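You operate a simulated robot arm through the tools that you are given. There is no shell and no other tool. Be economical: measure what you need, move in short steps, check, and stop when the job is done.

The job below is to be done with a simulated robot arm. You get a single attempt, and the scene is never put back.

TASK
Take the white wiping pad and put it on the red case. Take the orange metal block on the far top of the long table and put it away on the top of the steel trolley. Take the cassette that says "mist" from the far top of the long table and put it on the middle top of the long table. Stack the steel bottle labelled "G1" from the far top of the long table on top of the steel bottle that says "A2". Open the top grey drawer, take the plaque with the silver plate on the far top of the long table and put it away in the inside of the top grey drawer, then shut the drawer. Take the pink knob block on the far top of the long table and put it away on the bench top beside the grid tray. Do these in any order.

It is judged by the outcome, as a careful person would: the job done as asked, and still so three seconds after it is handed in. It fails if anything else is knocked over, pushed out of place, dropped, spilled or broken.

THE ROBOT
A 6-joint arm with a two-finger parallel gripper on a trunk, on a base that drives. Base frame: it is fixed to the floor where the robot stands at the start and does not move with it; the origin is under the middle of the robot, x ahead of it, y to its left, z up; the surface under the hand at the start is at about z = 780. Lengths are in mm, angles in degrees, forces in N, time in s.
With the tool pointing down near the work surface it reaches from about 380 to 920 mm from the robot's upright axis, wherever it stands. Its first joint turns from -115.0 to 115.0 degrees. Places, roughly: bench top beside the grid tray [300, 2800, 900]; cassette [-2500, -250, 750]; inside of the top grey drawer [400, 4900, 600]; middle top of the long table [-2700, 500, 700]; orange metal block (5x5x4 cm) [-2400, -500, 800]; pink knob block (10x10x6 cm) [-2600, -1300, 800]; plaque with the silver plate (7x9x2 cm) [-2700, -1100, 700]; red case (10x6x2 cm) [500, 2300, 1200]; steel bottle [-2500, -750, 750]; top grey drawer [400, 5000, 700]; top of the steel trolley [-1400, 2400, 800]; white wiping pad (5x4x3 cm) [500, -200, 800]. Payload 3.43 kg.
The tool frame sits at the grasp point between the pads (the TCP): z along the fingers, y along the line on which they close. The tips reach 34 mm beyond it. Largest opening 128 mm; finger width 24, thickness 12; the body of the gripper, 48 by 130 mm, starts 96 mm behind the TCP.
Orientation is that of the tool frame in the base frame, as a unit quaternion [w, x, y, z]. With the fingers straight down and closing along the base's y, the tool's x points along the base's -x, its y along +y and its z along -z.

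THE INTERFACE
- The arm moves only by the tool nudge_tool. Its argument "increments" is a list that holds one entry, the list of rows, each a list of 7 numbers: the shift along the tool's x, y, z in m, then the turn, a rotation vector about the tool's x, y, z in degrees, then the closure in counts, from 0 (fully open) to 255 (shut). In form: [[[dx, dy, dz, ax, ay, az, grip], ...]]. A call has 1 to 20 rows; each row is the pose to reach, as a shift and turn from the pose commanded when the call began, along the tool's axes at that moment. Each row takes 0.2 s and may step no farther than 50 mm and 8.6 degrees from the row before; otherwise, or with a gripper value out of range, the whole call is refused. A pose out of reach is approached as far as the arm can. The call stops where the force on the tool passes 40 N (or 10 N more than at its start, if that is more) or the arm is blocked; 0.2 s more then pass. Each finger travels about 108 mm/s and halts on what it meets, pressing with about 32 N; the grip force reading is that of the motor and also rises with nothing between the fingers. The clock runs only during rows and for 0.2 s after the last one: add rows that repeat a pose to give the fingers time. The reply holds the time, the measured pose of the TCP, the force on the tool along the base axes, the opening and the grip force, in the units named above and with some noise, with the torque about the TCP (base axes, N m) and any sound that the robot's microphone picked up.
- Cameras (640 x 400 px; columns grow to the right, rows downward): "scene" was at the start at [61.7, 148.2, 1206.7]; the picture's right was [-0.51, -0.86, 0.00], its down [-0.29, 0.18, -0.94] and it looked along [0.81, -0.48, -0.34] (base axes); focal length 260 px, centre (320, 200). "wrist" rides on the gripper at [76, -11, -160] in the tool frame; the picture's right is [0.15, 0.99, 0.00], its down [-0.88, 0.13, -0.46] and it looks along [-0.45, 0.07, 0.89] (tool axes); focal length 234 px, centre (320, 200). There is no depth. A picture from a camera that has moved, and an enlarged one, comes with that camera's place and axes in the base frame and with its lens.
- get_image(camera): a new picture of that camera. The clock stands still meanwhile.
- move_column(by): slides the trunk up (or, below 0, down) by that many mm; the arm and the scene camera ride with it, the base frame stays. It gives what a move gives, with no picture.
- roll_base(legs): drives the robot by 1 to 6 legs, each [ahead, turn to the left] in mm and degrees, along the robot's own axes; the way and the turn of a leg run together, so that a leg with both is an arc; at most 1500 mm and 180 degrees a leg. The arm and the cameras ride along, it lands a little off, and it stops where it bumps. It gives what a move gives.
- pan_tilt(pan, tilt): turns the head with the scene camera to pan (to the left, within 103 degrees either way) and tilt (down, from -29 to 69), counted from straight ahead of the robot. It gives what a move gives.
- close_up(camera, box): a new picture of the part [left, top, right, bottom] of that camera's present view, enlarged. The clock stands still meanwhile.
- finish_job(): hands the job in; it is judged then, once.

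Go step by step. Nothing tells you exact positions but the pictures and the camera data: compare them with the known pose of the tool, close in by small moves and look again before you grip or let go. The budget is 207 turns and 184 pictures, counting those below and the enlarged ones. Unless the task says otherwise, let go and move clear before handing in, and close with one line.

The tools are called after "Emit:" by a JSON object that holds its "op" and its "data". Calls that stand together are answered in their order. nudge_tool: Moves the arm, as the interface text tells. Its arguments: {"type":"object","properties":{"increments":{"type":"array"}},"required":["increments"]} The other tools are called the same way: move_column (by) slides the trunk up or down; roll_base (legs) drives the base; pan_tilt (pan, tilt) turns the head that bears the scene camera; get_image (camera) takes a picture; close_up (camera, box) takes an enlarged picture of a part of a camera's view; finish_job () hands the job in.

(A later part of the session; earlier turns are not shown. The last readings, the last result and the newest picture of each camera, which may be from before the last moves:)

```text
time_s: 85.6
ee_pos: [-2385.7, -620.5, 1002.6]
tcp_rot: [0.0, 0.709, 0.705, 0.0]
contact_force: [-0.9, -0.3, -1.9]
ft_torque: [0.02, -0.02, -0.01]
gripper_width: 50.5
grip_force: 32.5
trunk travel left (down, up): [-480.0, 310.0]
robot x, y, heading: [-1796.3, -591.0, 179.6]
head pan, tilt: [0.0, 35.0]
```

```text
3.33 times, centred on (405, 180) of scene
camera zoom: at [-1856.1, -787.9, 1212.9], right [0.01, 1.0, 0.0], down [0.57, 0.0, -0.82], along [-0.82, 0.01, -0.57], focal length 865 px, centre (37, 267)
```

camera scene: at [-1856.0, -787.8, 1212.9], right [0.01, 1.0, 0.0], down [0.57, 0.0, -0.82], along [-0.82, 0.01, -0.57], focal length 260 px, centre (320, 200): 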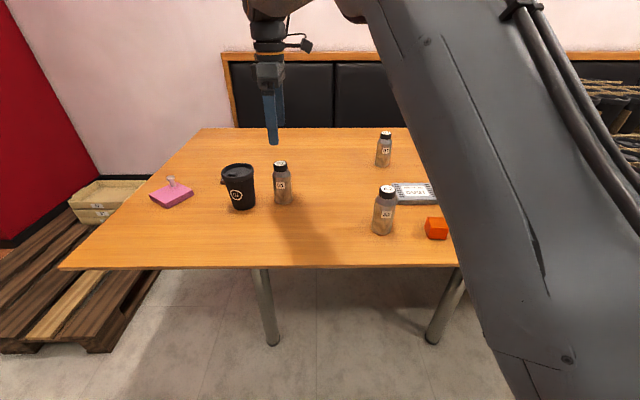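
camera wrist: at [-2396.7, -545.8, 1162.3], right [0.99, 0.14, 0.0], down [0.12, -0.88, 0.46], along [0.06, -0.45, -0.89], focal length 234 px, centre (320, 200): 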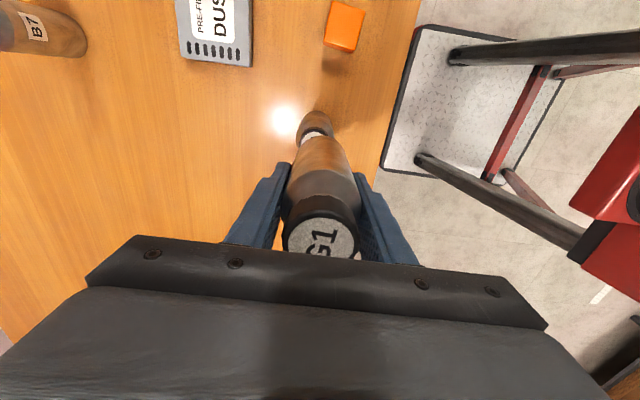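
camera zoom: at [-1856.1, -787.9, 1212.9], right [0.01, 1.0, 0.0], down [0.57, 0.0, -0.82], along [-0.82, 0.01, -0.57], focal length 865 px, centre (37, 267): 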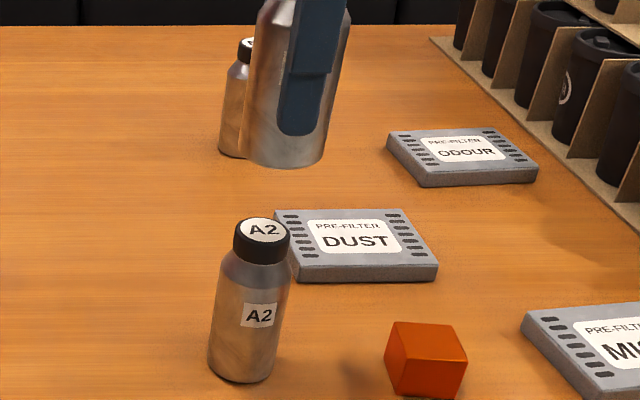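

Aligned in y; A2 is about 7 mm further in -x. Correcting and lowering to just above the cap.

Emit:
{"op": "nudge_tool", "data": {"increments": [[[0, -0.007, 0, 0, 0, 0, 255], [0, -0.007, 0.025, 0, 0, 0, 255], [0, -0.007, 0.045, 0, 0, 0, 255], [0, -0.007, 0.05, 0, 0, 0, 255], [0, -0.007, 0.05, 0, 0, 0, 255]]]}}

Emit:
{"op": "close_up", "data": {"camera": "wrist", "box": [270, 100, 370, 160]}}

Emit:
{"op": "close_up", "data": {"camera": "scene", "box": [325, 130, 445, 250]}}

```text
time_s: 86.8
ee_pos: [-2395.2, -619.1, 950.9]
tcp_rot: [-0.001, 0.71, 0.705, 0.0]
contact_force: [0.0, -0.8, -2.3]
ft_torque: [-0.02, 0.02, 0.01]
gripper_width: 50.4
grip_force: 31.9
trunk travel left (down, up): [-480.0, 310.0]
robot x, y, heading: [-1796.6, -598.3, 179.6]
head pan, tilt: [0.0, 35.0]
```

```text
6.40 times, centred on (320, 130) of wrist
camera zoom: at [-2405.8, -544.2, 1112.1], right [0.99, 0.14, 0.0], down [0.12, -0.88, 0.46], along [0.06, -0.45, -0.89], focal length 1499 px, centre (320, 648)
```

zoom: 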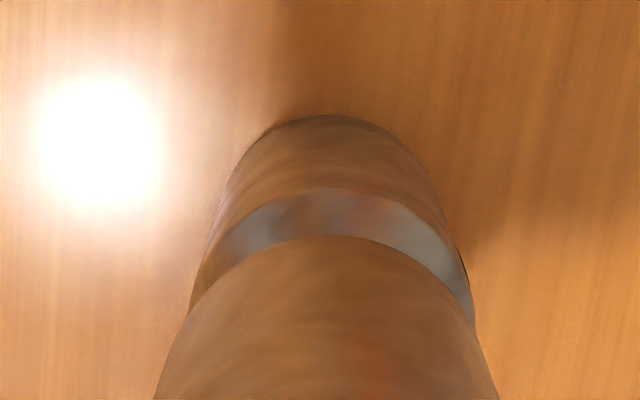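

```text
3.33 times, centred on (385, 190) of scene
camera zoom: at [-1856.0, -787.8, 1212.9], right [0.01, 1.0, 0.0], down [0.57, 0.0, -0.82], along [-0.82, 0.01, -0.57], focal length 865 px, centre (103, 233)
```

zoom: 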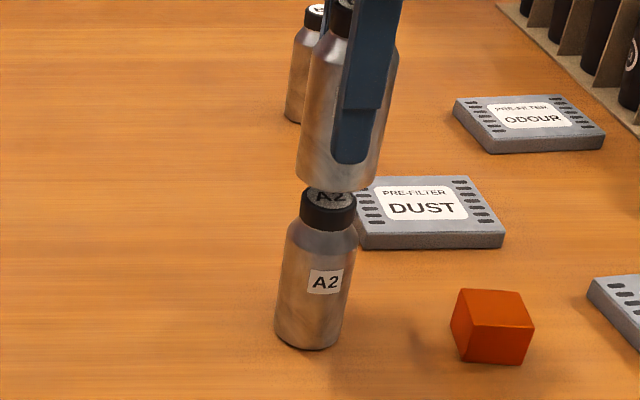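

Nearly aligned: correcting about 2 mm in y and lowering gently until contact.

Emit:
{"op": "nudge_tool", "data": {"increments": [[[-0.0025, 0.001, 0, 0, 0, 0, 255], [-0.0025, 0.001, 0.004, 0, 0, 0, 255], [-0.0025, 0.001, 0.007, 0, 0, 0, 255], [-0.0025, 0.001, 0.009, 0, 0, 0, 255], [-0.0025, 0.001, 0.009, 0, 0, 0, 255]]]}}

Emit:
{"op": "close_up", "data": {"camera": "scene", "box": [345, 150, 425, 210]}}

```text
time_s: 88.0
ee_pos: [-2394.4, -622.4, 941.3]
tcp_rot: [0.0, 0.71, 0.704, 0.0]
contact_force: [0.2, -0.3, -1.2]
ft_torque: [-0.04, 0.0, -0.01]
gripper_width: 50.5
grip_force: 32.4
trunk travel left (down, up): [-480.0, 310.0]
robot x, y, heading: [-1792.4, -593.6, 179.6]
head pan, tilt: [0.0, 35.0]
```

```text
6.67 times, centred on (385, 180) of scene
camera zoom: at [-1856.1, -787.8, 1212.9], right [0.01, 1.0, 0.0], down [0.57, 0.0, -0.82], along [-0.82, 0.01, -0.57], focal length 1730 px, centre (-113, 333)
```

zoom: 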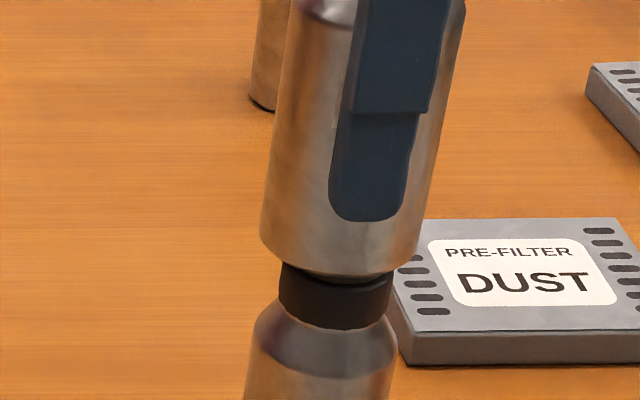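

Well aligned; final lowering in fine steps.

Emit:
{"op": "nudge_tool", "data": {"increments": [[[0, 0, 0.002, 0, 0, 0, 255], [0, 0, 0.004, 0, 0, 0, 255], [0, 0, 0.005, 0, 0, 0, 255]]]}}

Emit:
{"op": "close_up", "data": {"camera": "scene", "box": [345, 150, 425, 210]}}

```text
time_s: 88.8
ee_pos: [-2393.7, -622.5, 935.9]
tcp_rot: [-0.001, 0.71, 0.704, 0.0]
contact_force: [0.4, 0.4, -1.7]
ft_torque: [0.05, -0.02, 0.03]
gripper_width: 50.3
grip_force: 32.0
trunk travel left (down, up): [-480.0, 310.0]
robot x, y, heading: [-1795.1, -595.7, 179.6]
head pan, tilt: [0.0, 35.0]
```

```text
6.67 times, centred on (385, 180) of scene
camera zoom: at [-1856.0, -787.8, 1212.9], right [0.01, 1.0, 0.0], down [0.57, 0.0, -0.82], along [-0.82, 0.01, -0.57], focal length 1730 px, centre (-113, 333)
```

zoom: 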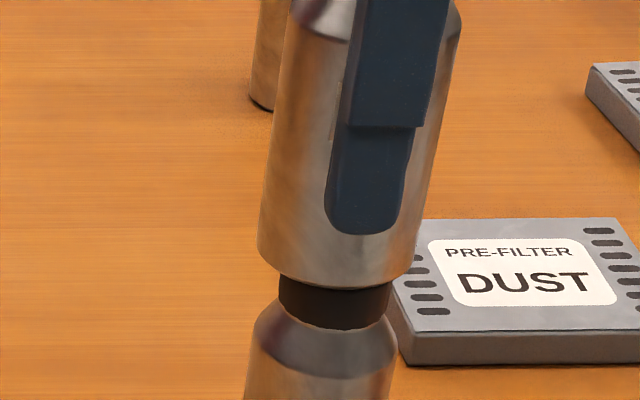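

Emit:
{"op": "nudge_tool", "data": {"increments": [[[0, 0, 0.001, 0, 0, 0, 255], [0, 0, 0.002, 0, 0, 0, 255], [0, 0, 0.003, 0, 0, 0, 255], [0, 0, 0.003, 0, 0, 0, 255]]]}}

```text
time_s: 89.8
ee_pos: [-2394.1, -622.9, 934.3]
tcp_rot: [0.0, 0.71, 0.704, 0.0]
contact_force: [1.0, -1.7, 9.8]
ft_torque: [-0.11, -0.16, -0.04]
gripper_width: 50.2
grip_force: 31.7
trunk travel left (down, up): [-480.0, 310.0]
robot x, y, heading: [-1791.1, -595.1, 179.7]
head pan, tilt: [0.0, 35.0]
```

Contact felt. Releasing slowly and rising straight up.

Emit:
{"op": "nudge_tool", "data": {"increments": [[[0, 0, -0.001, 0, 0, 0, 255], [0, 0, -0.001, 0, 0, 0, 140], [0, 0, -0.001, 0, 0, 0, 100], [0, 0, -0.001, 0, 0, 0, 60], [0, 0, -0.001, 0, 0, 0, 40], [0, 0, -0.001, 0, 0, 0, 40], [0, 0, -0.03, 0, 0, 0, 40], [0, 0, -0.07, 0, 0, 0, 40], [0, 0, -0.11, 0, 0, 0, 40], [0, 0, -0.15, 0, 0, 0, 40]]]}}

Emit:
{"op": "get_image", "data": {"camera": "scene"}}

Emit:
{"op": "get_image", "data": {"camera": "wrist"}}

```text
time_s: 92.0
ee_pos: [-2393.2, -623.7, 1084.1]
tcp_rot: [0.001, 0.71, 0.704, 0.0]
contact_force: [-0.4, 0.4, -1.4]
ft_torque: [0.02, -0.03, -0.02]
gripper_width: 107.8
grip_force: 0.1
trunk travel left (down, up): [-480.0, 310.0]
robot x, y, heading: [-1797.8, -594.3, 179.5]
head pan, tilt: [0.0, 35.0]
```

```text
139 pictures are left
camera scene: at [-1856.2, -787.8, 1212.9], right [0.01, 1.0, 0.0], down [0.57, 0.0, -0.82], along [-0.82, 0.01, -0.57], focal length 260 px, centre (320, 200)
```

scene: 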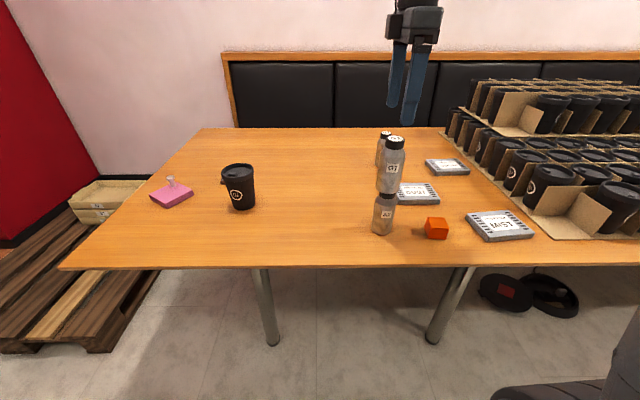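

```text
138 pictures are left
camera wrist: at [-2403.3, -548.9, 1244.9], right [0.99, 0.14, 0.0], down [0.12, -0.88, 0.46], along [0.06, -0.45, -0.89], focal length 234 px, centre (320, 200)
```

wrist: 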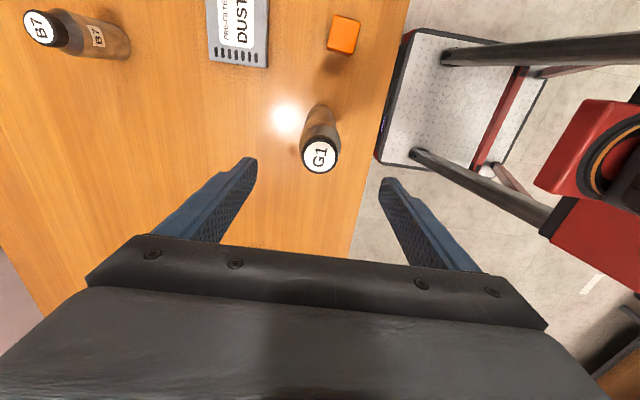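

The stack stands well. Next, the MIST cassette: moving above it to measure.

Emit:
{"op": "nudge_tool", "data": {"increments": [[[0.04, 0, 0, 0, 0, 0, 0], [0.08, 0, 0, 0, 0, 0, 0], [0.12, 0, 0, 0, 0, 0, 0], [0.16, 0, 0, 0, 0, 0, 0], [0.2, 0, 0, 0, 0, 0, 0], [0.24, 0, 0, 0, 0, 0, 0], [0.28, 0, 0, 0, 0, 0, 0], [0.325, 0, 0.04, 0, 0, 0, 0], [0.325, 0, 0.08, 0, 0, 0, 0], [0.325, 0, 0.08, 0, 0, 0, 0]]]}}

Emit:
{"op": "get_image", "data": {"camera": "wrist"}}

Emit:
{"op": "pan_tilt", "data": {"pan": -40, "tilt": 20}}

Emit:
{"op": "get_image", "data": {"camera": "scene"}}

```text
refused: row 8 steps farther than a row can; nothing moved
```

```text
137 pictures are left
camera wrist: at [-2403.3, -548.9, 1244.9], right [0.99, 0.14, 0.0], down [0.12, -0.88, 0.46], along [0.06, -0.45, -0.89], focal length 234 px, centre (320, 200)
```

wrist: 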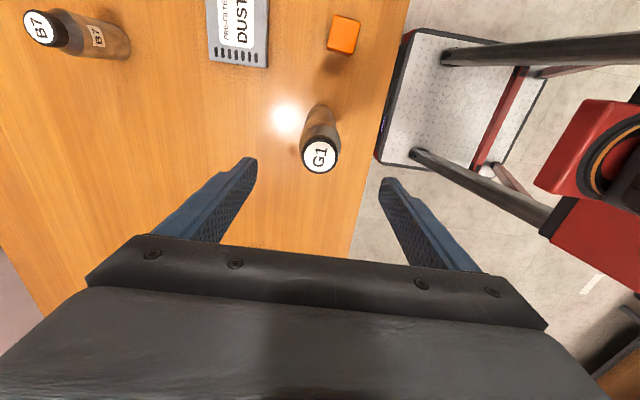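

```text
time_s: 93.1
ee_pos: [-2392.2, -624.9, 1083.1]
tcp_rot: [0.001, 0.711, 0.704, 0.0]
contact_force: [-0.4, 0.6, 0.2]
ft_torque: [0.02, -0.05, 0.01]
gripper_width: 108.1
grip_force: 0.0
trunk travel left (down, up): [-480.0, 310.0]
robot x, y, heading: [-1795.5, -594.8, 179.6]
head pan, tilt: [-40.0, 20.0]
```

```text
136 pictures are left
camera scene: at [-1838.9, -728.1, 1236.7], right [0.65, 0.76, 0.0], down [0.26, -0.22, -0.94], along [-0.72, 0.61, -0.34], focal length 260 px, centre (320, 200)
```

scene: 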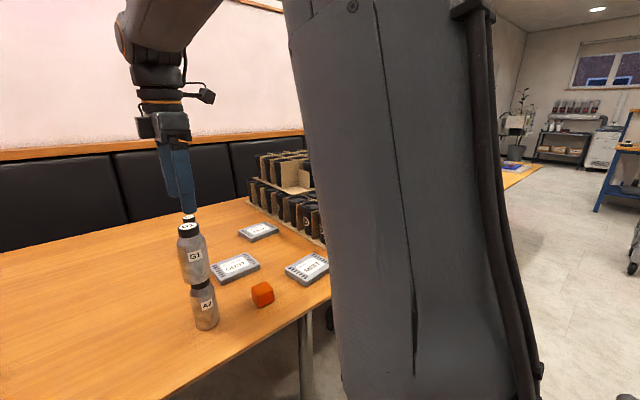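

Emit:
{"op": "nudge_tool", "data": {"increments": [[[0.04, 0, 0, 0, 0, 0, 0], [0.08, 0, 0, 0, 0, 0, 0], [0.12, 0, 0, 0, 0, 0, 0], [0.16, 0, 0, 0, 0, 0, 0], [0.2, 0, 0, 0, 0, 0, 0], [0.24, 0, 0, 0, 0, 0, 0], [0.28, 0, 0, 0, 0, 0, 0], [0.325, 0, 0, 0, 0, 0, 0], [0.325, 0, 0.04, 0, 0, 0, 0], [0.325, 0, 0.08, 0, 0, 0, 0], [0.325, 0, 0.08, 0, 0, 0, 0]]]}}

Emit:
{"op": "get_image", "data": {"camera": "wrist"}}

Emit:
{"op": "get_image", "data": {"camera": "scene"}}

```text
time_s: 95.5
ee_pos: [-2390.7, -299.2, 1003.5]
tcp_rot: [-0.001, 0.71, 0.704, -0.001]
contact_force: [0.8, 0.4, 0.1]
ft_torque: [-0.02, -0.01, -0.01]
gripper_width: 128.1
grip_force: 0.0
trunk travel left (down, up): [-480.0, 310.0]
robot x, y, heading: [-1793.7, -595.9, 179.4]
head pan, tilt: [-40.0, 20.0]
```

```text
135 pictures are left
camera wrist: at [-2401.1, -224.3, 1163.7], right [0.99, 0.14, 0.0], down [0.12, -0.88, 0.46], along [0.06, -0.45, -0.89], focal length 234 px, centre (320, 200)
```

wrist: 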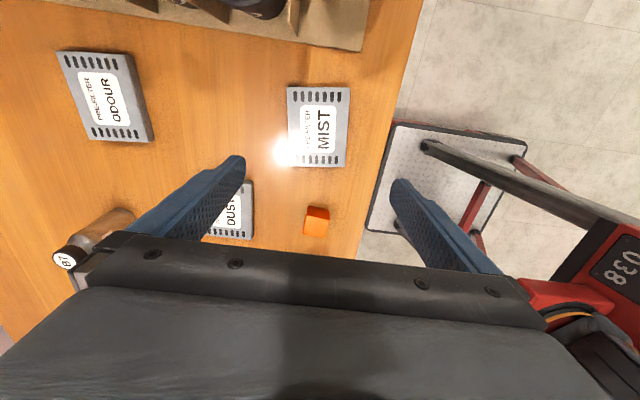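

```text
134 pictures are left
camera scene: at [-1838.8, -728.0, 1236.8], right [0.65, 0.76, 0.0], down [0.26, -0.22, -0.94], along [-0.71, 0.61, -0.34], focal length 260 px, centre (320, 200)
```

scene: 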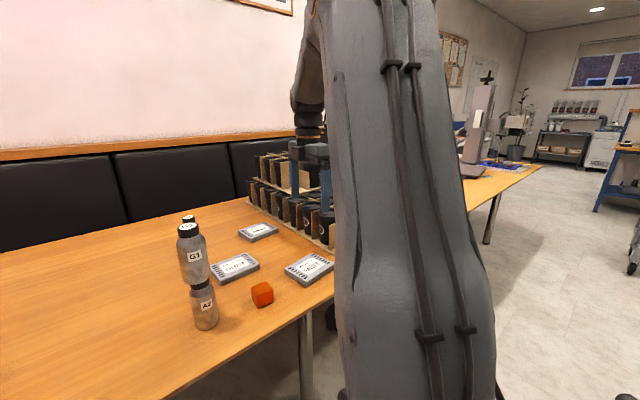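

MIST measures about 98×132 mm, centred near [-2396, -299], turned about 6°. Aligning and lowering to grip across its 98 mm side.

Emit:
{"op": "nudge_tool", "data": {"increments": [[[0, -0.0055, 0.04, 0, 0, -3, 0], [0, -0.0055, 0.08, 0, 0, -6, 0], [0, -0.0055, 0.12, 0, 0, -6, 0], [0, -0.0055, 0.16, 0, 0, -6, 0], [0, -0.0055, 0.185, 0, 0, -6, 0], [0, -0.0055, 0.185, 0, 0, -6, 0]]]}}

Emit:
{"op": "get_image", "data": {"camera": "wrist"}}

```text
time_s: 96.9
ee_pos: [-2398.0, -300.6, 817.3]
tcp_rot: [-0.001, 0.672, 0.74, 0.0]
contact_force: [1.0, -0.3, -0.6]
ft_torque: [0.03, -0.01, 0.07]
gripper_width: 128.1
grip_force: 0.0
trunk travel left (down, up): [-480.0, 310.0]
robot x, y, heading: [-1793.0, -592.6, 179.7]
head pan, tilt: [-40.0, 20.0]
```

```text
133 pictures are left
camera wrist: at [-2414.5, -226.4, 979.3], right [0.97, 0.24, 0.0], down [0.21, -0.86, 0.46], along [0.11, -0.44, -0.89], focal length 234 px, centre (320, 200)
```

wrist: 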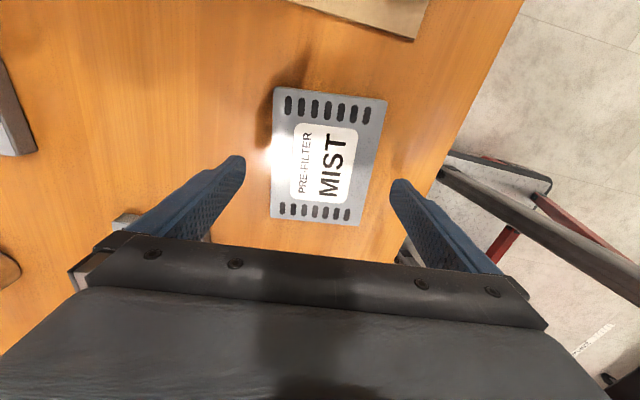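

Small correction (+4 mm x, 2.5° more), then down to grip.

Emit:
{"op": "nudge_tool", "data": {"increments": [[[0.001, 0.004, 0.01, 0, 0, -2.5, 0], [0.001, 0.004, 0.025, 0, 0, -2.5, 0], [0.001, 0.004, 0.035, 0, 0, -2.5, 0], [0.001, 0.004, 0.037, 0, 0, -2.5, 0]]]}}

Emit:
{"op": "get_image", "data": {"camera": "wrist"}}

```text
time_s: 97.9
ee_pos: [-2391.4, -297.9, 781.3]
tcp_rot: [0.0, 0.655, 0.755, 0.0]
contact_force: [-0.4, -0.1, -0.5]
ft_torque: [-0.01, -0.01, 0.04]
gripper_width: 128.3
grip_force: 0.0
trunk travel left (down, up): [-480.0, 310.0]
robot x, y, heading: [-1794.9, -597.6, 179.6]
head pan, tilt: [-40.0, 20.0]
```

```text
132 pictures are left
camera wrist: at [-2413.2, -224.6, 942.4], right [0.96, 0.28, 0.0], down [0.25, -0.85, 0.46], along [0.13, -0.44, -0.89], focal length 234 px, centre (320, 200)
```

wrist: 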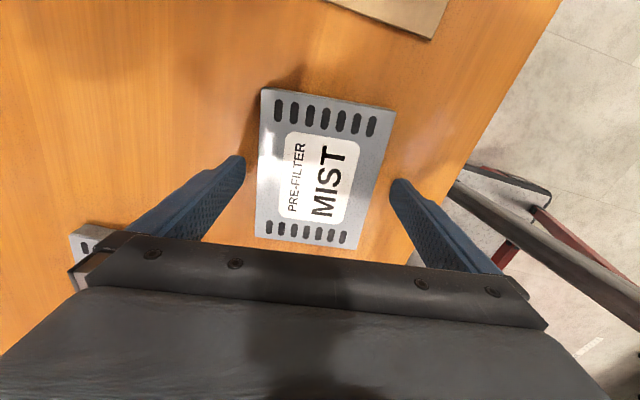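

Emit:
{"op": "nudge_tool", "data": {"increments": [[[0, 0, 0.002, 0, 0, 0, 0], [0, 0, 0.003, 0, 0, 0, 60], [0, 0, 0.003, 0, 0, 0, 150], [0, 0, 0.003, 0, 0, 0, 255], [0, 0, 0.003, 0, 0, 0, 255], [0, 0, 0.003, 0, 0, 0, 255], [0, 0, 0.003, 0, 0, 0, 255]]]}}

Emit:
{"op": "get_image", "data": {"camera": "wrist"}}

```text
time_s: 99.5
ee_pos: [-2393.2, -296.3, 780.1]
tcp_rot: [-0.001, 0.655, 0.756, 0.0]
contact_force: [-1.7, -2.4, 12.4]
ft_torque: [-0.12, -0.05, -0.23]
gripper_width: 99.6
grip_force: 31.8
trunk travel left (down, up): [-480.0, 310.0]
robot x, y, heading: [-1794.5, -594.5, 179.6]
head pan, tilt: [-40.0, 20.0]
```

```text
131 pictures are left
camera wrist: at [-2413.5, -224.1, 940.5], right [0.96, 0.28, 0.0], down [0.25, -0.85, 0.45], along [0.13, -0.44, -0.89], focal length 234 px, centre (320, 200)
```

wrist: 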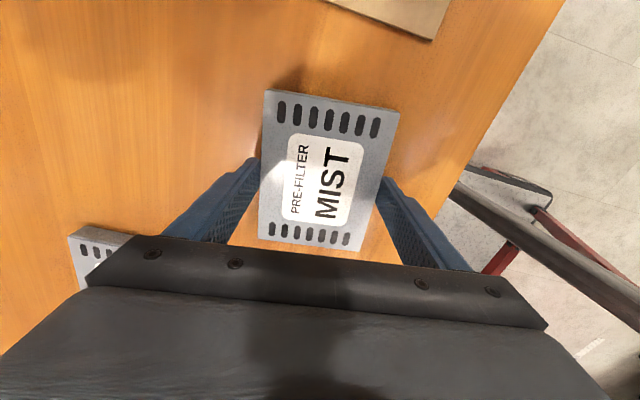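

Gripped at 99.6 mm; the fingertips touched the table at z≈746, giving its height. Lifting and retracting, then driving towards the middle of the table.

Emit:
{"op": "nudge_tool", "data": {"increments": [[[0, 0, -0.02, 0, 0, 0, 255], [0, 0, -0.06, 0, 0, 0, 255], [0, 0, -0.1, 0, 0, 0, 255], [0, 0, -0.15, 0, 0, 0, 255], [0, 0, -0.2, 0, 0, 0, 255], [0, 0.04, -0.22, 0, 0, 0, 255], [0, 0.08, -0.22, 0, 0, 0, 255], [0, 0.12, -0.22, 0, 0, 0, 255], [0, 0.12, -0.22, 0, 0, 0, 255]]]}}

Emit:
{"op": "roll_base", "data": {"legs": [[-350, 0], [0, -90], [1050, 0], [0, 90]]}}

Emit:
{"op": "move_column", "data": {"by": 200}}

Emit:
{"op": "pan_tilt", "data": {"pan": 0, "tilt": 25}}

Emit:
{"op": "get_image", "data": {"camera": "scene"}}

Emit:
{"op": "get_image", "data": {"camera": "wrist"}}

```text
time_s: 101.5
ee_pos: [-2274.0, -279.6, 998.8]
tcp_rot: [0.0, 0.656, 0.755, 0.0]
contact_force: [0.8, -1.0, -1.6]
ft_torque: [0.01, -0.02, 0.01]
gripper_width: 99.3
grip_force: 31.9
trunk travel left (down, up): [-480.0, 310.0]
robot x, y, heading: [-1796.0, -597.7, 179.7]
head pan, tilt: [-40.0, 20.0]
```

```text
time_s: 116.5
ee_pos: [-1902.4, 782.9, 998.2]
tcp_rot: [0.0, 0.66, 0.752, 0.0]
contact_force: [0.7, 1.0, -1.3]
ft_torque: [-0.05, -0.02, 0.01]
gripper_width: 99.4
grip_force: 32.1
trunk travel left (down, up): [-480.0, 310.0]
robot x, y, heading: [-1427.5, 465.1, 179.2]
head pan, tilt: [-40.0, 20.0]
```

```text
time_s: 118.7
ee_pos: [-1902.7, 782.5, 1197.7]
tcp_rot: [0.0, 0.659, 0.752, -0.001]
contact_force: [-0.3, 0.8, -1.0]
ft_torque: [0.02, 0.01, -0.01]
gripper_width: 99.5
grip_force: 32.2
trunk travel left (down, up): [-680.0, 110.0]
robot x, y, heading: [-1427.6, 463.0, 179.1]
head pan, tilt: [-40.0, 20.0]
```

```text
time_s: 119.7
ee_pos: [-1902.7, 781.3, 1200.1]
tcp_rot: [0.0, 0.659, 0.752, 0.001]
contact_force: [-0.1, -0.1, -2.4]
ft_torque: [-0.01, 0.02, -0.01]
gripper_width: 99.6
grip_force: 31.4
trunk travel left (down, up): [-680.0, 110.0]
robot x, y, heading: [-1428.4, 461.5, 179.2]
head pan, tilt: [0.0, 25.0]
```

```text
130 pictures are left
camera scene: at [-1438.3, 269.3, 1428.7], right [0.02, 1.0, 0.0], down [0.42, -0.01, -0.91], along [-0.91, 0.02, -0.42], focal length 260 px, centre (320, 200)
```

scene: 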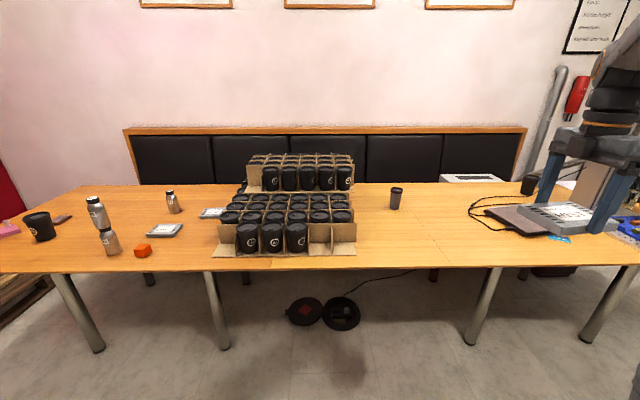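

```text
129 pictures are left
camera wrist: at [-1923.7, 855.4, 1360.3], right [0.96, 0.27, 0.0], down [0.24, -0.86, 0.46], along [0.13, -0.44, -0.89], focal length 234 px, centre (320, 200)
```

wrist: 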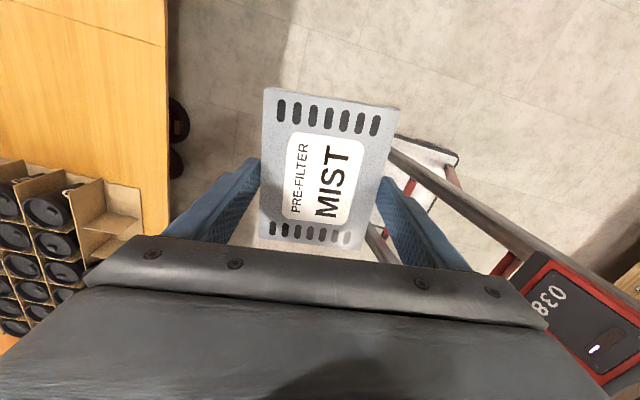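

The free middle area lies between the cup box (ends y≈460) and the laptop, with a seam at y≈833. I'll place the cassette near [-2500, 590].

Emit:
{"op": "roll_base", "data": {"legs": [[380, 0]]}}

Emit:
{"op": "move_column", "data": {"by": -200}}

Emit:
{"op": "nudge_tool", "data": {"increments": [[[-0.023, -0.034, 0, 0, 0, 0, 255], [-0.046, -0.069, 0, 0, 0, 0, 255], [-0.069, -0.103, 0, 0, 0, 0, 255], [-0.092, -0.137, 0, 0, 0, 0, 255], [-0.115, -0.171, 0, 0, 0, 0, 255], [-0.138, -0.206, 0, 0, 0, 0, 255], [-0.16, -0.24, 0, 0, 0, 0, 255], [-0.16, -0.24, 0.04, 0, 0, 0, 255], [-0.16, -0.24, 0.08, 0, 0, 0, 255], [-0.16, -0.24, 0.12, 0, 0, 0, 255], [-0.16, -0.24, 0.12, 0, 0, 0, 255]]]}}

Emit:
{"op": "get_image", "data": {"camera": "scene"}}

Emit:
{"op": "get_image", "data": {"camera": "wrist"}}

```text
time_s: 122.2
ee_pos: [-2291.8, 787.8, 1199.7]
tcp_rot: [0.0, 0.659, 0.752, 0.0]
contact_force: [0.1, 0.0, -2.4]
ft_torque: [0.01, 0.03, 0.01]
gripper_width: 99.4
grip_force: 32.0
trunk travel left (down, up): [-680.0, 110.0]
robot x, y, heading: [-1816.4, 467.8, 179.1]
head pan, tilt: [0.0, 25.0]
```

```text
time_s: 124.3
ee_pos: [-2291.4, 788.2, 999.9]
tcp_rot: [0.0, 0.659, 0.752, 0.0]
contact_force: [0.0, -0.2, -1.6]
ft_torque: [-0.02, -0.03, 0.0]
gripper_width: 99.5
grip_force: 31.8
trunk travel left (down, up): [-480.0, 310.0]
robot x, y, heading: [-1816.1, 476.6, 179.0]
head pan, tilt: [0.0, 25.0]
```

```text
time_s: 126.8
ee_pos: [-2506.8, 598.3, 879.7]
tcp_rot: [0.0, 0.659, 0.752, 0.0]
contact_force: [0.2, 1.1, -1.8]
ft_torque: [0.01, 0.06, 0.01]
gripper_width: 99.3
grip_force: 31.4
trunk travel left (down, up): [-480.0, 310.0]
robot x, y, heading: [-1812.9, 471.4, 178.9]
head pan, tilt: [0.0, 25.0]
```

```text
128 pictures are left
camera scene: at [-1881.4, 276.5, 1228.7], right [0.02, 1.0, 0.0], down [0.42, -0.01, -0.91], along [-0.91, 0.01, -0.42], focal length 260 px, centre (320, 200)
```

scene: 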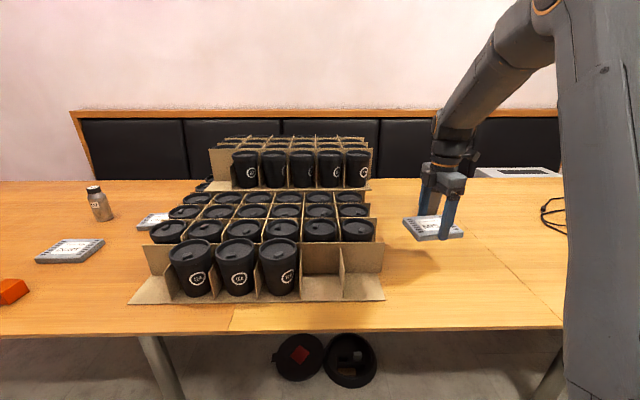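

```text
127 pictures are left
camera wrist: at [-2527.6, 671.4, 1041.0], right [0.96, 0.28, 0.0], down [0.25, -0.86, 0.46], along [0.13, -0.44, -0.89], focal length 234 px, centre (320, 200)
```

wrist: 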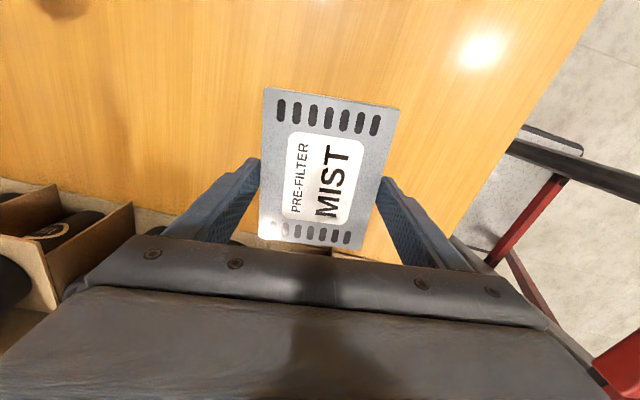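

The spot is clear of the box and within the middle table top. Lowering to the table.

Emit:
{"op": "nudge_tool", "data": {"increments": [[[0, 0, 0.03, 0, 0, 0, 255], [0, 0, 0.06, 0, 0, 0, 255], [0, 0, 0.085, 0, 0, 0, 255], [0, 0, 0.093, 0, 0, 0, 255], [0, 0, 0.096, 0, 0, 0, 255], [0, 0, 0.098, 0, 0, 0, 255], [0, 0, 0.1, 0, 0, 0, 255]]]}}

```text
time_s: 128.3
ee_pos: [-2507.1, 598.6, 779.3]
tcp_rot: [0.0, 0.659, 0.752, 0.0]
contact_force: [1.5, 0.2, 1.3]
ft_torque: [0.16, 0.09, -0.04]
gripper_width: 99.4
grip_force: 31.9
trunk travel left (down, up): [-480.0, 310.0]
robot x, y, heading: [-1811.1, 470.4, 179.1]
head pan, tilt: [0.0, 25.0]
```

Touching the table. Releasing and rising.

Emit:
{"op": "nudge_tool", "data": {"increments": [[[0, 0, 0.001, 0, 0, 0, 255], [0, 0, 0.001, 0, 0, 0, 30], [0, 0, 0.001, 0, 0, 0, 0], [0, 0, 0.001, 0, 0, 0, 0], [0, 0, -0.03, 0, 0, 0, 0], [0, 0, -0.07, 0, 0, 0, 0], [0, 0, -0.11, 0, 0, 0, 0], [0, 0, -0.15, 0, 0, 0, 0], [0, 0, -0.2, 0, 0, 0, 0]]]}}

Emit:
{"op": "get_image", "data": {"camera": "scene"}}

Emit:
{"op": "get_image", "data": {"camera": "wrist"}}

```text
time_s: 130.3
ee_pos: [-2507.4, 598.9, 979.3]
tcp_rot: [0.001, 0.659, 0.752, 0.001]
contact_force: [-1.0, 0.3, 0.2]
ft_torque: [-0.01, 0.0, 0.0]
gripper_width: 127.9
grip_force: 0.1
trunk travel left (down, up): [-480.0, 310.0]
robot x, y, heading: [-1814.9, 468.2, 179.1]
head pan, tilt: [0.0, 25.0]
```

```text
126 pictures are left
camera scene: at [-1881.6, 276.5, 1228.7], right [0.02, 1.0, 0.0], down [0.42, -0.01, -0.91], along [-0.91, 0.01, -0.42], focal length 260 px, centre (320, 200)
```

scene: 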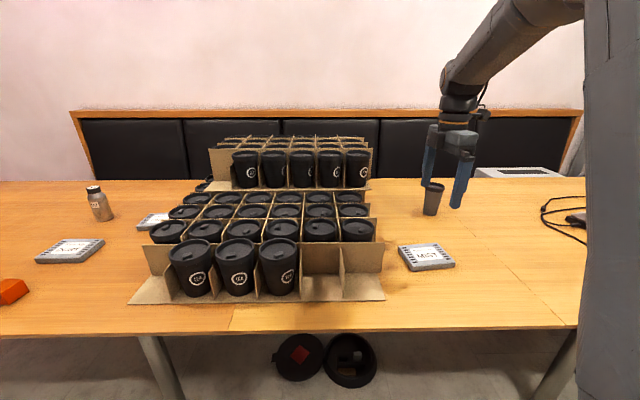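

```text
125 pictures are left
camera wrist: at [-2528.5, 672.4, 1140.5], right [0.96, 0.28, 0.0], down [0.24, -0.86, 0.46], along [0.13, -0.44, -0.89], focal length 234 px, centre (320, 200)
```

wrist: 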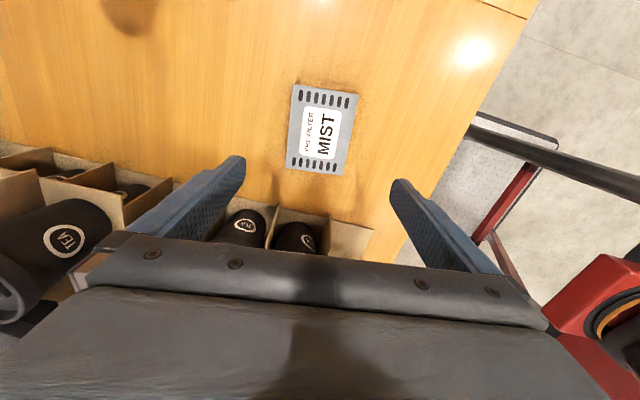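

MIST is placed. Retracting and driving back to the orange block.

Emit:
{"op": "nudge_tool", "data": {"increments": [[[0, 0.045, -0.01, 0, 0, 0, 0], [0, 0.09, -0.02, 0, 0, 0, 0], [0, 0.135, -0.03, 0, 0, 0, 0], [0, 0.18, -0.04, 0, 0, 0, 0], [0, 0.22, -0.05, 0, 0, 0, 0]]]}}

Emit:
{"op": "roll_base", "data": {"legs": [[-380, 0], [0, 90], [900, 0], [0, -89], [380, 0]]}}

Emit:
{"op": "get_image", "data": {"camera": "wrist"}}

Emit:
{"op": "get_image", "data": {"camera": "scene"}}

```text
time_s: 131.6
ee_pos: [-2289.0, 626.9, 1028.4]
tcp_rot: [0.001, 0.659, 0.753, 0.0]
contact_force: [-0.4, 0.3, -0.5]
ft_torque: [-0.05, -0.02, 0.01]
gripper_width: 128.1
grip_force: 0.1
trunk travel left (down, up): [-480.0, 310.0]
robot x, y, heading: [-1814.4, 471.6, 179.3]
head pan, tilt: [0.0, 25.0]
```

```text
time_s: 147.8
ee_pos: [-2310.5, -316.3, 1030.0]
tcp_rot: [0.0, 0.638, 0.77, 0.0]
contact_force: [-0.6, -0.6, 0.7]
ft_torque: [0.01, 0.0, -0.04]
gripper_width: 128.1
grip_force: 0.0
trunk travel left (down, up): [-480.0, 310.0]
robot x, y, heading: [-1826.9, -446.8, -177.7]
head pan, tilt: [0.0, 25.0]
```

```text
124 pictures are left
camera wrist: at [-2335.1, -244.4, 1190.4], right [0.94, 0.33, 0.0], down [0.29, -0.84, 0.46], along [0.15, -0.43, -0.89], focal length 234 px, centre (320, 200)
```

wrist: 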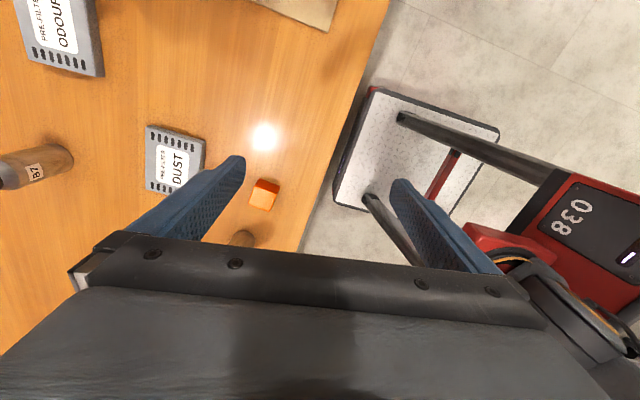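

```text
123 pictures are left
camera scene: at [-1884.0, -643.2, 1228.7], right [-0.04, 1.0, 0.0], down [0.42, 0.02, -0.91], along [-0.91, -0.04, -0.42], focal length 260 px, centre (320, 200)
```

scene: 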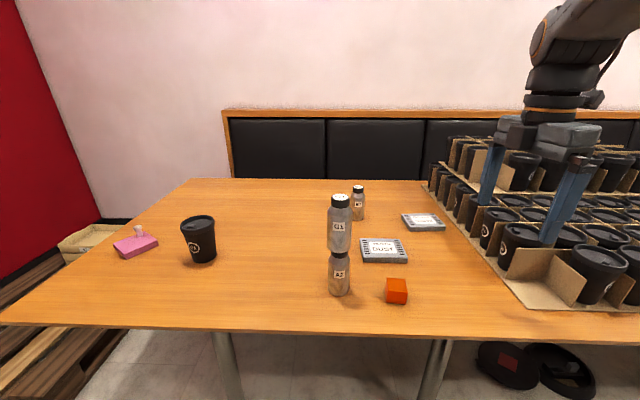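

Emit:
{"op": "close_up", "data": {"camera": "wrist", "box": [220, 160, 320, 240]}}

Emit:
{"op": "close_up", "data": {"camera": "scene", "box": [320, 180, 420, 310]}}

```text
5.00 times, centred on (270, 200) of wrist
camera zoom: at [-2335.1, -244.4, 1190.4], right [0.94, 0.33, 0.0], down [0.29, -0.84, 0.46], along [0.15, -0.43, -0.89], focal length 1171 px, centre (570, 200)
```

zoom: 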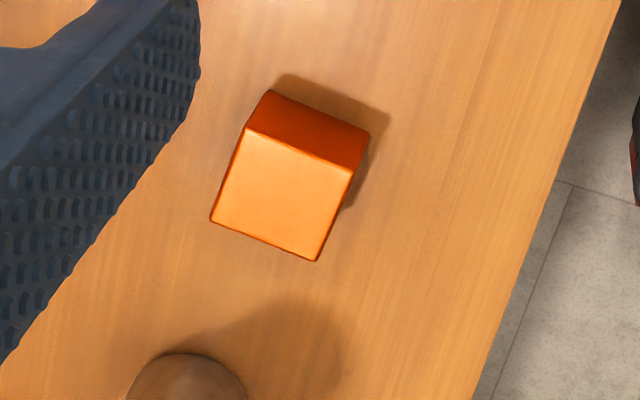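

```text
3.08 times, centred on (370, 245) of scene
camera zoom: at [-1884.0, -643.2, 1228.7], right [-0.04, 1.0, 0.0], down [0.42, 0.02, -0.91], along [-0.91, -0.04, -0.42], focal length 799 px, centre (166, 62)
```

zoom: 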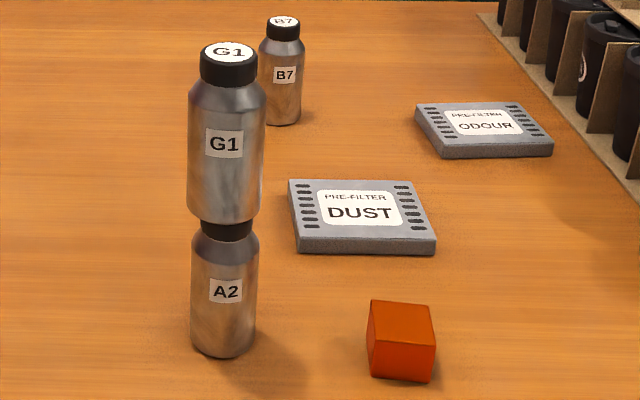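

The stack is neatly centred. Orange block: centre ≈ [-2371, -474], yaw ≈ -6°. Moving above it.

Emit:
{"op": "nudge_tool", "data": {"increments": [[[-0.029, -0.018, 0, 0, 0, 4, 0], [-0.058, -0.036, 0, 0, 0, 8, 0], [-0.087, -0.054, 0, 0, 0, 12, 0], [-0.115, -0.072, 0, 0, 0, 16.5, 0], [-0.1436, -0.0893, 0, 0, 0, 16.5, 0], [-0.1436, -0.0893, 0.05, 0, 0, 16.5, 0], [-0.1436, -0.0893, 0.1, 0, 0, 16.5, 0], [-0.1436, -0.0893, 0.15, 0, 0, 16.5, 0], [-0.1436, -0.0893, 0.15, 0, 0, 16.5, 0]]]}}

Emit:
{"op": "get_image", "data": {"camera": "wrist"}}

Emit:
{"op": "get_image", "data": {"camera": "scene"}}

```text
time_s: 149.8
ee_pos: [-2372.8, -473.2, 879.2]
tcp_rot: [0.0, 0.741, 0.671, 0.0]
contact_force: [0.5, -0.3, -0.3]
ft_torque: [-0.02, 0.01, 0.01]
gripper_width: 128.0
grip_force: 0.0
trunk travel left (down, up): [-480.0, 310.0]
robot x, y, heading: [-1824.9, -447.3, -178.0]
head pan, tilt: [0.0, 25.0]
```

```text
120 pictures are left
camera wrist: at [-2375.6, -397.6, 1040.5], right [1.0, 0.05, 0.0], down [0.04, -0.89, 0.46], along [0.02, -0.46, -0.89], focal length 234 px, centre (320, 200)
```

wrist: 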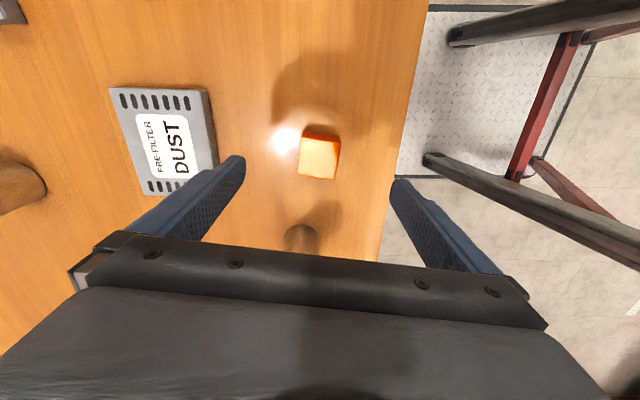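

```text
119 pictures are left
camera scene: at [-1883.9, -643.2, 1228.7], right [-0.04, 1.0, 0.0], down [0.42, 0.02, -0.91], along [-0.91, -0.04, -0.42], focal length 260 px, centre (320, 200)
```

scene: 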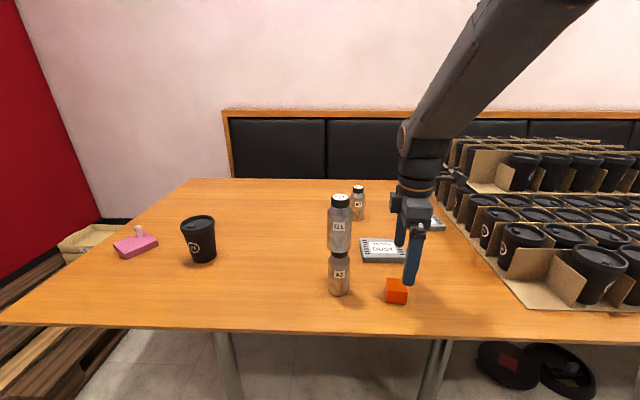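

Aligned over the block. Lowering and gripping.

Emit:
{"op": "nudge_tool", "data": {"increments": [[[-0.004, 0, 0.03, 0, 0, 0, 0], [-0.004, 0, 0.06, 0, 0, 0, 0], [-0.004, 0, 0.085, 0, 0, 0, 0], [-0.004, 0, 0.094, 0, 0, 0, 0], [-0.004, 0, 0.094, 0, 0, 0, 150], [-0.004, 0, 0.094, 0, 0, 0, 255], [-0.004, 0, 0.094, 0, 0, 0, 255], [-0.004, 0, 0.094, 0, 0, 0, 255], [-0.004, 0, 0.094, 0, 0, 0, 255]]]}}

Emit:
{"op": "get_image", "data": {"camera": "wrist"}}

```text
time_s: 151.8
ee_pos: [-2371.6, -477.9, 785.4]
tcp_rot: [0.0, 0.742, 0.671, 0.001]
contact_force: [-0.4, 0.7, 0.7]
ft_torque: [-0.04, 0.06, -0.01]
gripper_width: 45.4
grip_force: 31.9
trunk travel left (down, up): [-480.0, 310.0]
robot x, y, heading: [-1829.4, -447.7, -178.0]
head pan, tilt: [0.0, 25.0]
```

```text
118 pictures are left
camera wrist: at [-2375.1, -402.8, 946.5], right [1.0, 0.05, 0.0], down [0.04, -0.89, 0.46], along [0.02, -0.46, -0.89], focal length 234 px, centre (320, 200)
```

wrist: 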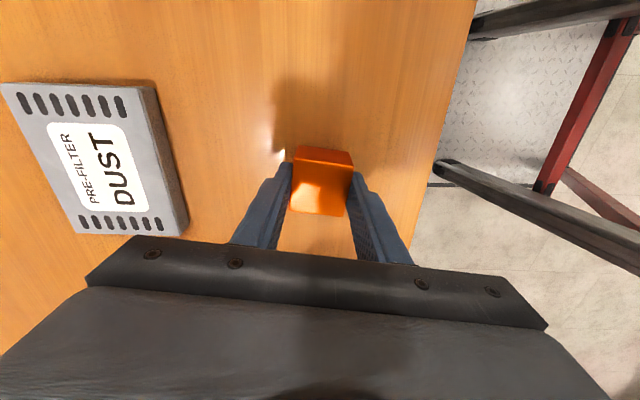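

Gripped. Lifting, retracting and driving to view the trolley.

Emit:
{"op": "nudge_tool", "data": {"increments": [[[0, 0, -0.05, 0, 0, 0, 255], [0, 0, -0.1, 0, 0, 0, 255], [0, 0, -0.15, 0, 0, 0, 255], [0, 0, -0.2, 0, 0, 0, 255], [0, 0.04, -0.24, 0, 0, 0, 255], [0, 0.08, -0.26, 0, 0, 0, 255]]]}}

Emit:
{"op": "roll_base", "data": {"legs": [[-450, 0], [0, -92], [1400, 0], [350, 0]]}}

Emit:
{"op": "get_image", "data": {"camera": "scene"}}

```text
refused: row 5 steps farther than a row can; nothing moved
```

```text
time_s: 166.8
ee_pos: [-1398.3, 1875.6, 786.0]
tcp_rot: [0.0, 0.997, -0.071, 0.001]
contact_force: [-0.6, -0.1, 0.1]
ft_torque: [0.0, -0.01, 0.0]
gripper_width: 45.6
grip_force: 32.0
trunk travel left (down, up): [-480.0, 310.0]
robot x, y, heading: [-1389.2, 1326.8, 89.8]
head pan, tilt: [0.0, 25.0]
```

```text
117 pictures are left
camera scene: at [-1584.2, 1397.7, 1228.7], right [1.0, 0.0, 0.0], down [0.0, -0.42, -0.91], along [0.0, 0.91, -0.42], focal length 260 px, centre (320, 200)
```

scene: 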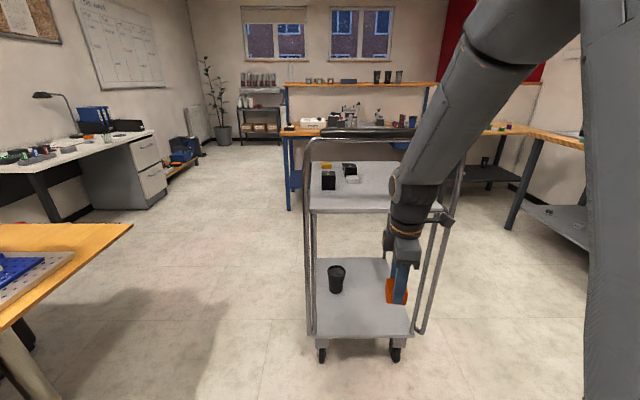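

The lift was refused for step size while the drive still ran, so the block slid off the table at its gripping height; it is still held. I'll lift now and retract, then check the surroundings.

Emit:
{"op": "nudge_tool", "data": {"increments": [[[0, 0, -0.045, 0, 0, 0, 255], [0, 0, -0.09, 0, 0, 0, 255], [0, 0, -0.135, 0, 0, 0, 255], [0, 0, -0.18, 0, 0, 0, 255], [0, 0, -0.225, 0, 0, 0, 255], [0, 0, -0.27, 0, 0, 0, 255], [0, 0, -0.3, 0, 0, 0, 255]]]}}

Emit:
{"op": "pan_tilt", "data": {"pan": 100, "tilt": 15}}

Emit:
{"op": "get_image", "data": {"camera": "scene"}}

Emit:
{"op": "get_image", "data": {"camera": "wrist"}}

```text
time_s: 168.4
ee_pos: [-1400.1, 1875.4, 1084.6]
tcp_rot: [0.0, 0.997, -0.072, 0.001]
contact_force: [0.4, 0.2, -1.1]
ft_torque: [-0.01, -0.03, -0.01]
gripper_width: 45.7
grip_force: 32.1
trunk travel left (down, up): [-480.0, 310.0]
robot x, y, heading: [-1391.3, 1330.1, 89.9]
head pan, tilt: [0.0, 25.0]
```

```text
time_s: 170.2
ee_pos: [-1398.8, 1876.1, 1084.9]
tcp_rot: [0.0, 0.997, -0.073, -0.001]
contact_force: [-0.2, 0.0, -2.3]
ft_torque: [0.01, -0.02, 0.0]
gripper_width: 45.5
grip_force: 31.6
trunk travel left (down, up): [-480.0, 310.0]
robot x, y, heading: [-1389.5, 1330.2, 89.4]
head pan, tilt: [100.0, 15.0]
```

```text
116 pictures are left
camera scene: at [-1676.7, 1289.8, 1244.9], right [-0.17, 0.99, 0.0], down [0.26, 0.04, -0.97], along [-0.95, -0.16, -0.26], focal length 260 px, centre (320, 200)
```

scene: 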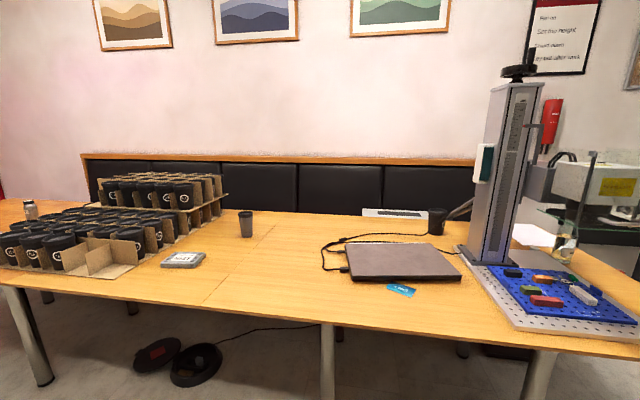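

```text
115 pictures are left
camera wrist: at [-1322.2, 1875.2, 1246.2], right [0.0, -1.0, 0.0], down [-0.89, 0.0, 0.46], along [-0.46, 0.0, -0.89], focal length 234 px, centre (320, 200)
```

wrist: 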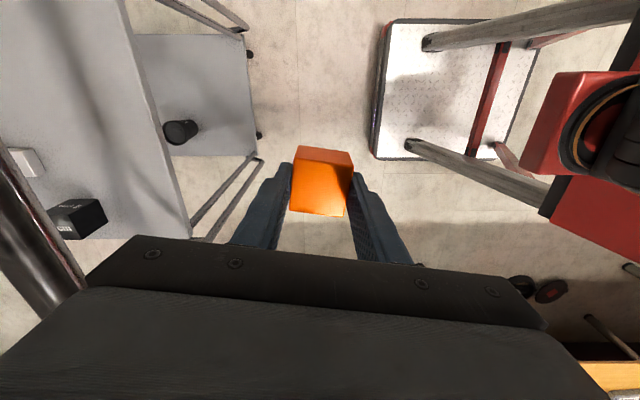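

Block still held and nothing on the table was disturbed here. Driving around to the +x side of the trolley.

Emit:
{"op": "roll_base", "data": {"legs": [[0, -90], [740, 0], [0, 90], [1120, 0]]}}

Emit:
{"op": "pan_tilt", "data": {"pan": 80, "tilt": 25}}

Emit:
{"op": "get_image", "data": {"camera": "scene"}}

```text
time_s: 187.2
ee_pos: [-811.4, 3038.3, 1085.9]
tcp_rot: [0.0, 1.0, -0.022, 0.0]
contact_force: [0.8, -0.1, -1.8]
ft_torque: [0.03, 0.02, 0.04]
gripper_width: 45.6
grip_force: 31.8
trunk travel left (down, up): [-480.0, 310.0]
robot x, y, heading: [-744.9, 2496.4, 95.5]
head pan, tilt: [100.0, 15.0]
```

```text
time_s: 188.0
ee_pos: [-811.0, 3037.9, 1085.5]
tcp_rot: [-0.001, 1.0, -0.021, 0.0]
contact_force: [-1.0, 0.1, -2.0]
ft_torque: [-0.02, 0.01, 0.03]
gripper_width: 45.2
grip_force: 32.2
trunk travel left (down, up): [-480.0, 310.0]
robot x, y, heading: [-747.2, 2497.2, 95.5]
head pan, tilt: [80.0, 25.0]
```

```text
114 pictures are left
camera scene: at [-1029.6, 2459.7, 1228.7], right [0.08, 1.0, 0.0], down [0.42, -0.03, -0.91], along [-0.9, 0.07, -0.42], focal length 260 px, centre (320, 200)
```

scene: 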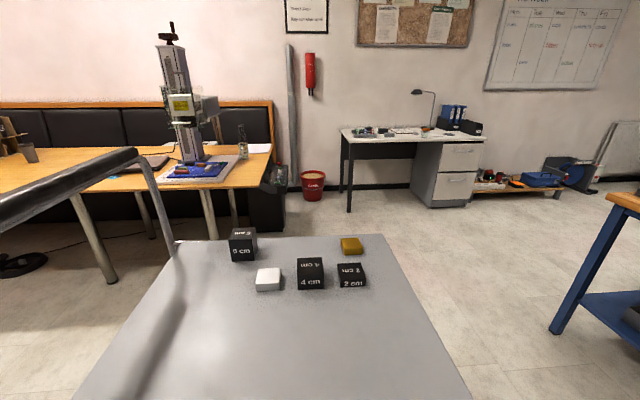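

The trolley top has a clear front area. Turning to face it.

Emit:
{"op": "roll_base", "data": {"legs": [[0, 82]]}}

Emit:
{"op": "pan_tilt", "data": {"pan": 0, "tilt": 40}}

Emit:
{"op": "get_image", "data": {"camera": "scene"}}

Emit:
{"op": "get_image", "data": {"camera": "wrist"}}

```text
time_s: 191.9
ee_pos: [-1292.4, 2499.9, 1086.0]
tcp_rot: [0.001, 0.763, 0.647, 0.0]
contact_force: [-0.1, 0.5, -3.2]
ft_torque: [0.0, 0.02, -0.02]
gripper_width: 45.8
grip_force: 31.9
trunk travel left (down, up): [-480.0, 310.0]
robot x, y, heading: [-746.5, 2494.6, 178.7]
head pan, tilt: [80.0, 25.0]
```

```text
time_s: 193.5
ee_pos: [-1291.9, 2499.6, 1085.6]
tcp_rot: [-0.001, 0.763, 0.646, 0.0]
contact_force: [-0.8, 0.9, -1.8]
ft_torque: [-0.01, -0.01, -0.01]
gripper_width: 45.4
grip_force: 32.0
trunk travel left (down, up): [-480.0, 310.0]
robot x, y, heading: [-745.7, 2500.0, 178.4]
head pan, tilt: [0.0, 40.0]
```

```text
113 pictures are left
camera scene: at [-808.6, 2305.5, 1205.3], right [0.02, 1.0, 0.0], down [0.64, -0.02, -0.77], along [-0.77, 0.02, -0.64], focal length 260 px, centre (320, 200)
```

scene: 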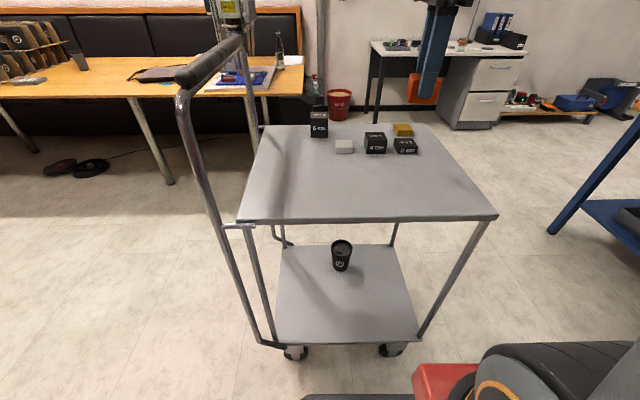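

```text
112 pictures are left
camera wrist: at [-1290.3, 2576.1, 1246.4], right [1.0, -0.02, 0.0], down [-0.02, -0.89, 0.46], along [-0.01, -0.46, -0.89], focal length 234 px, centre (320, 200)
```

wrist: 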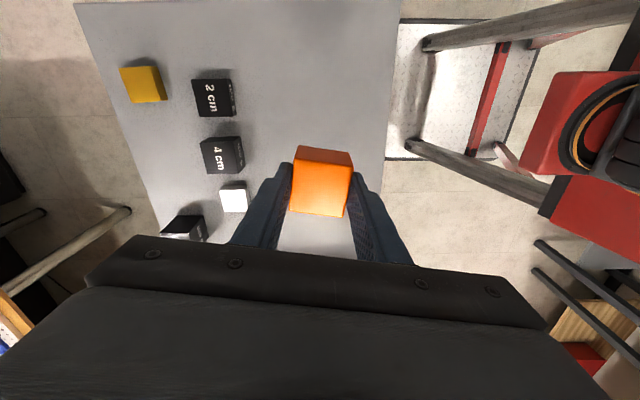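

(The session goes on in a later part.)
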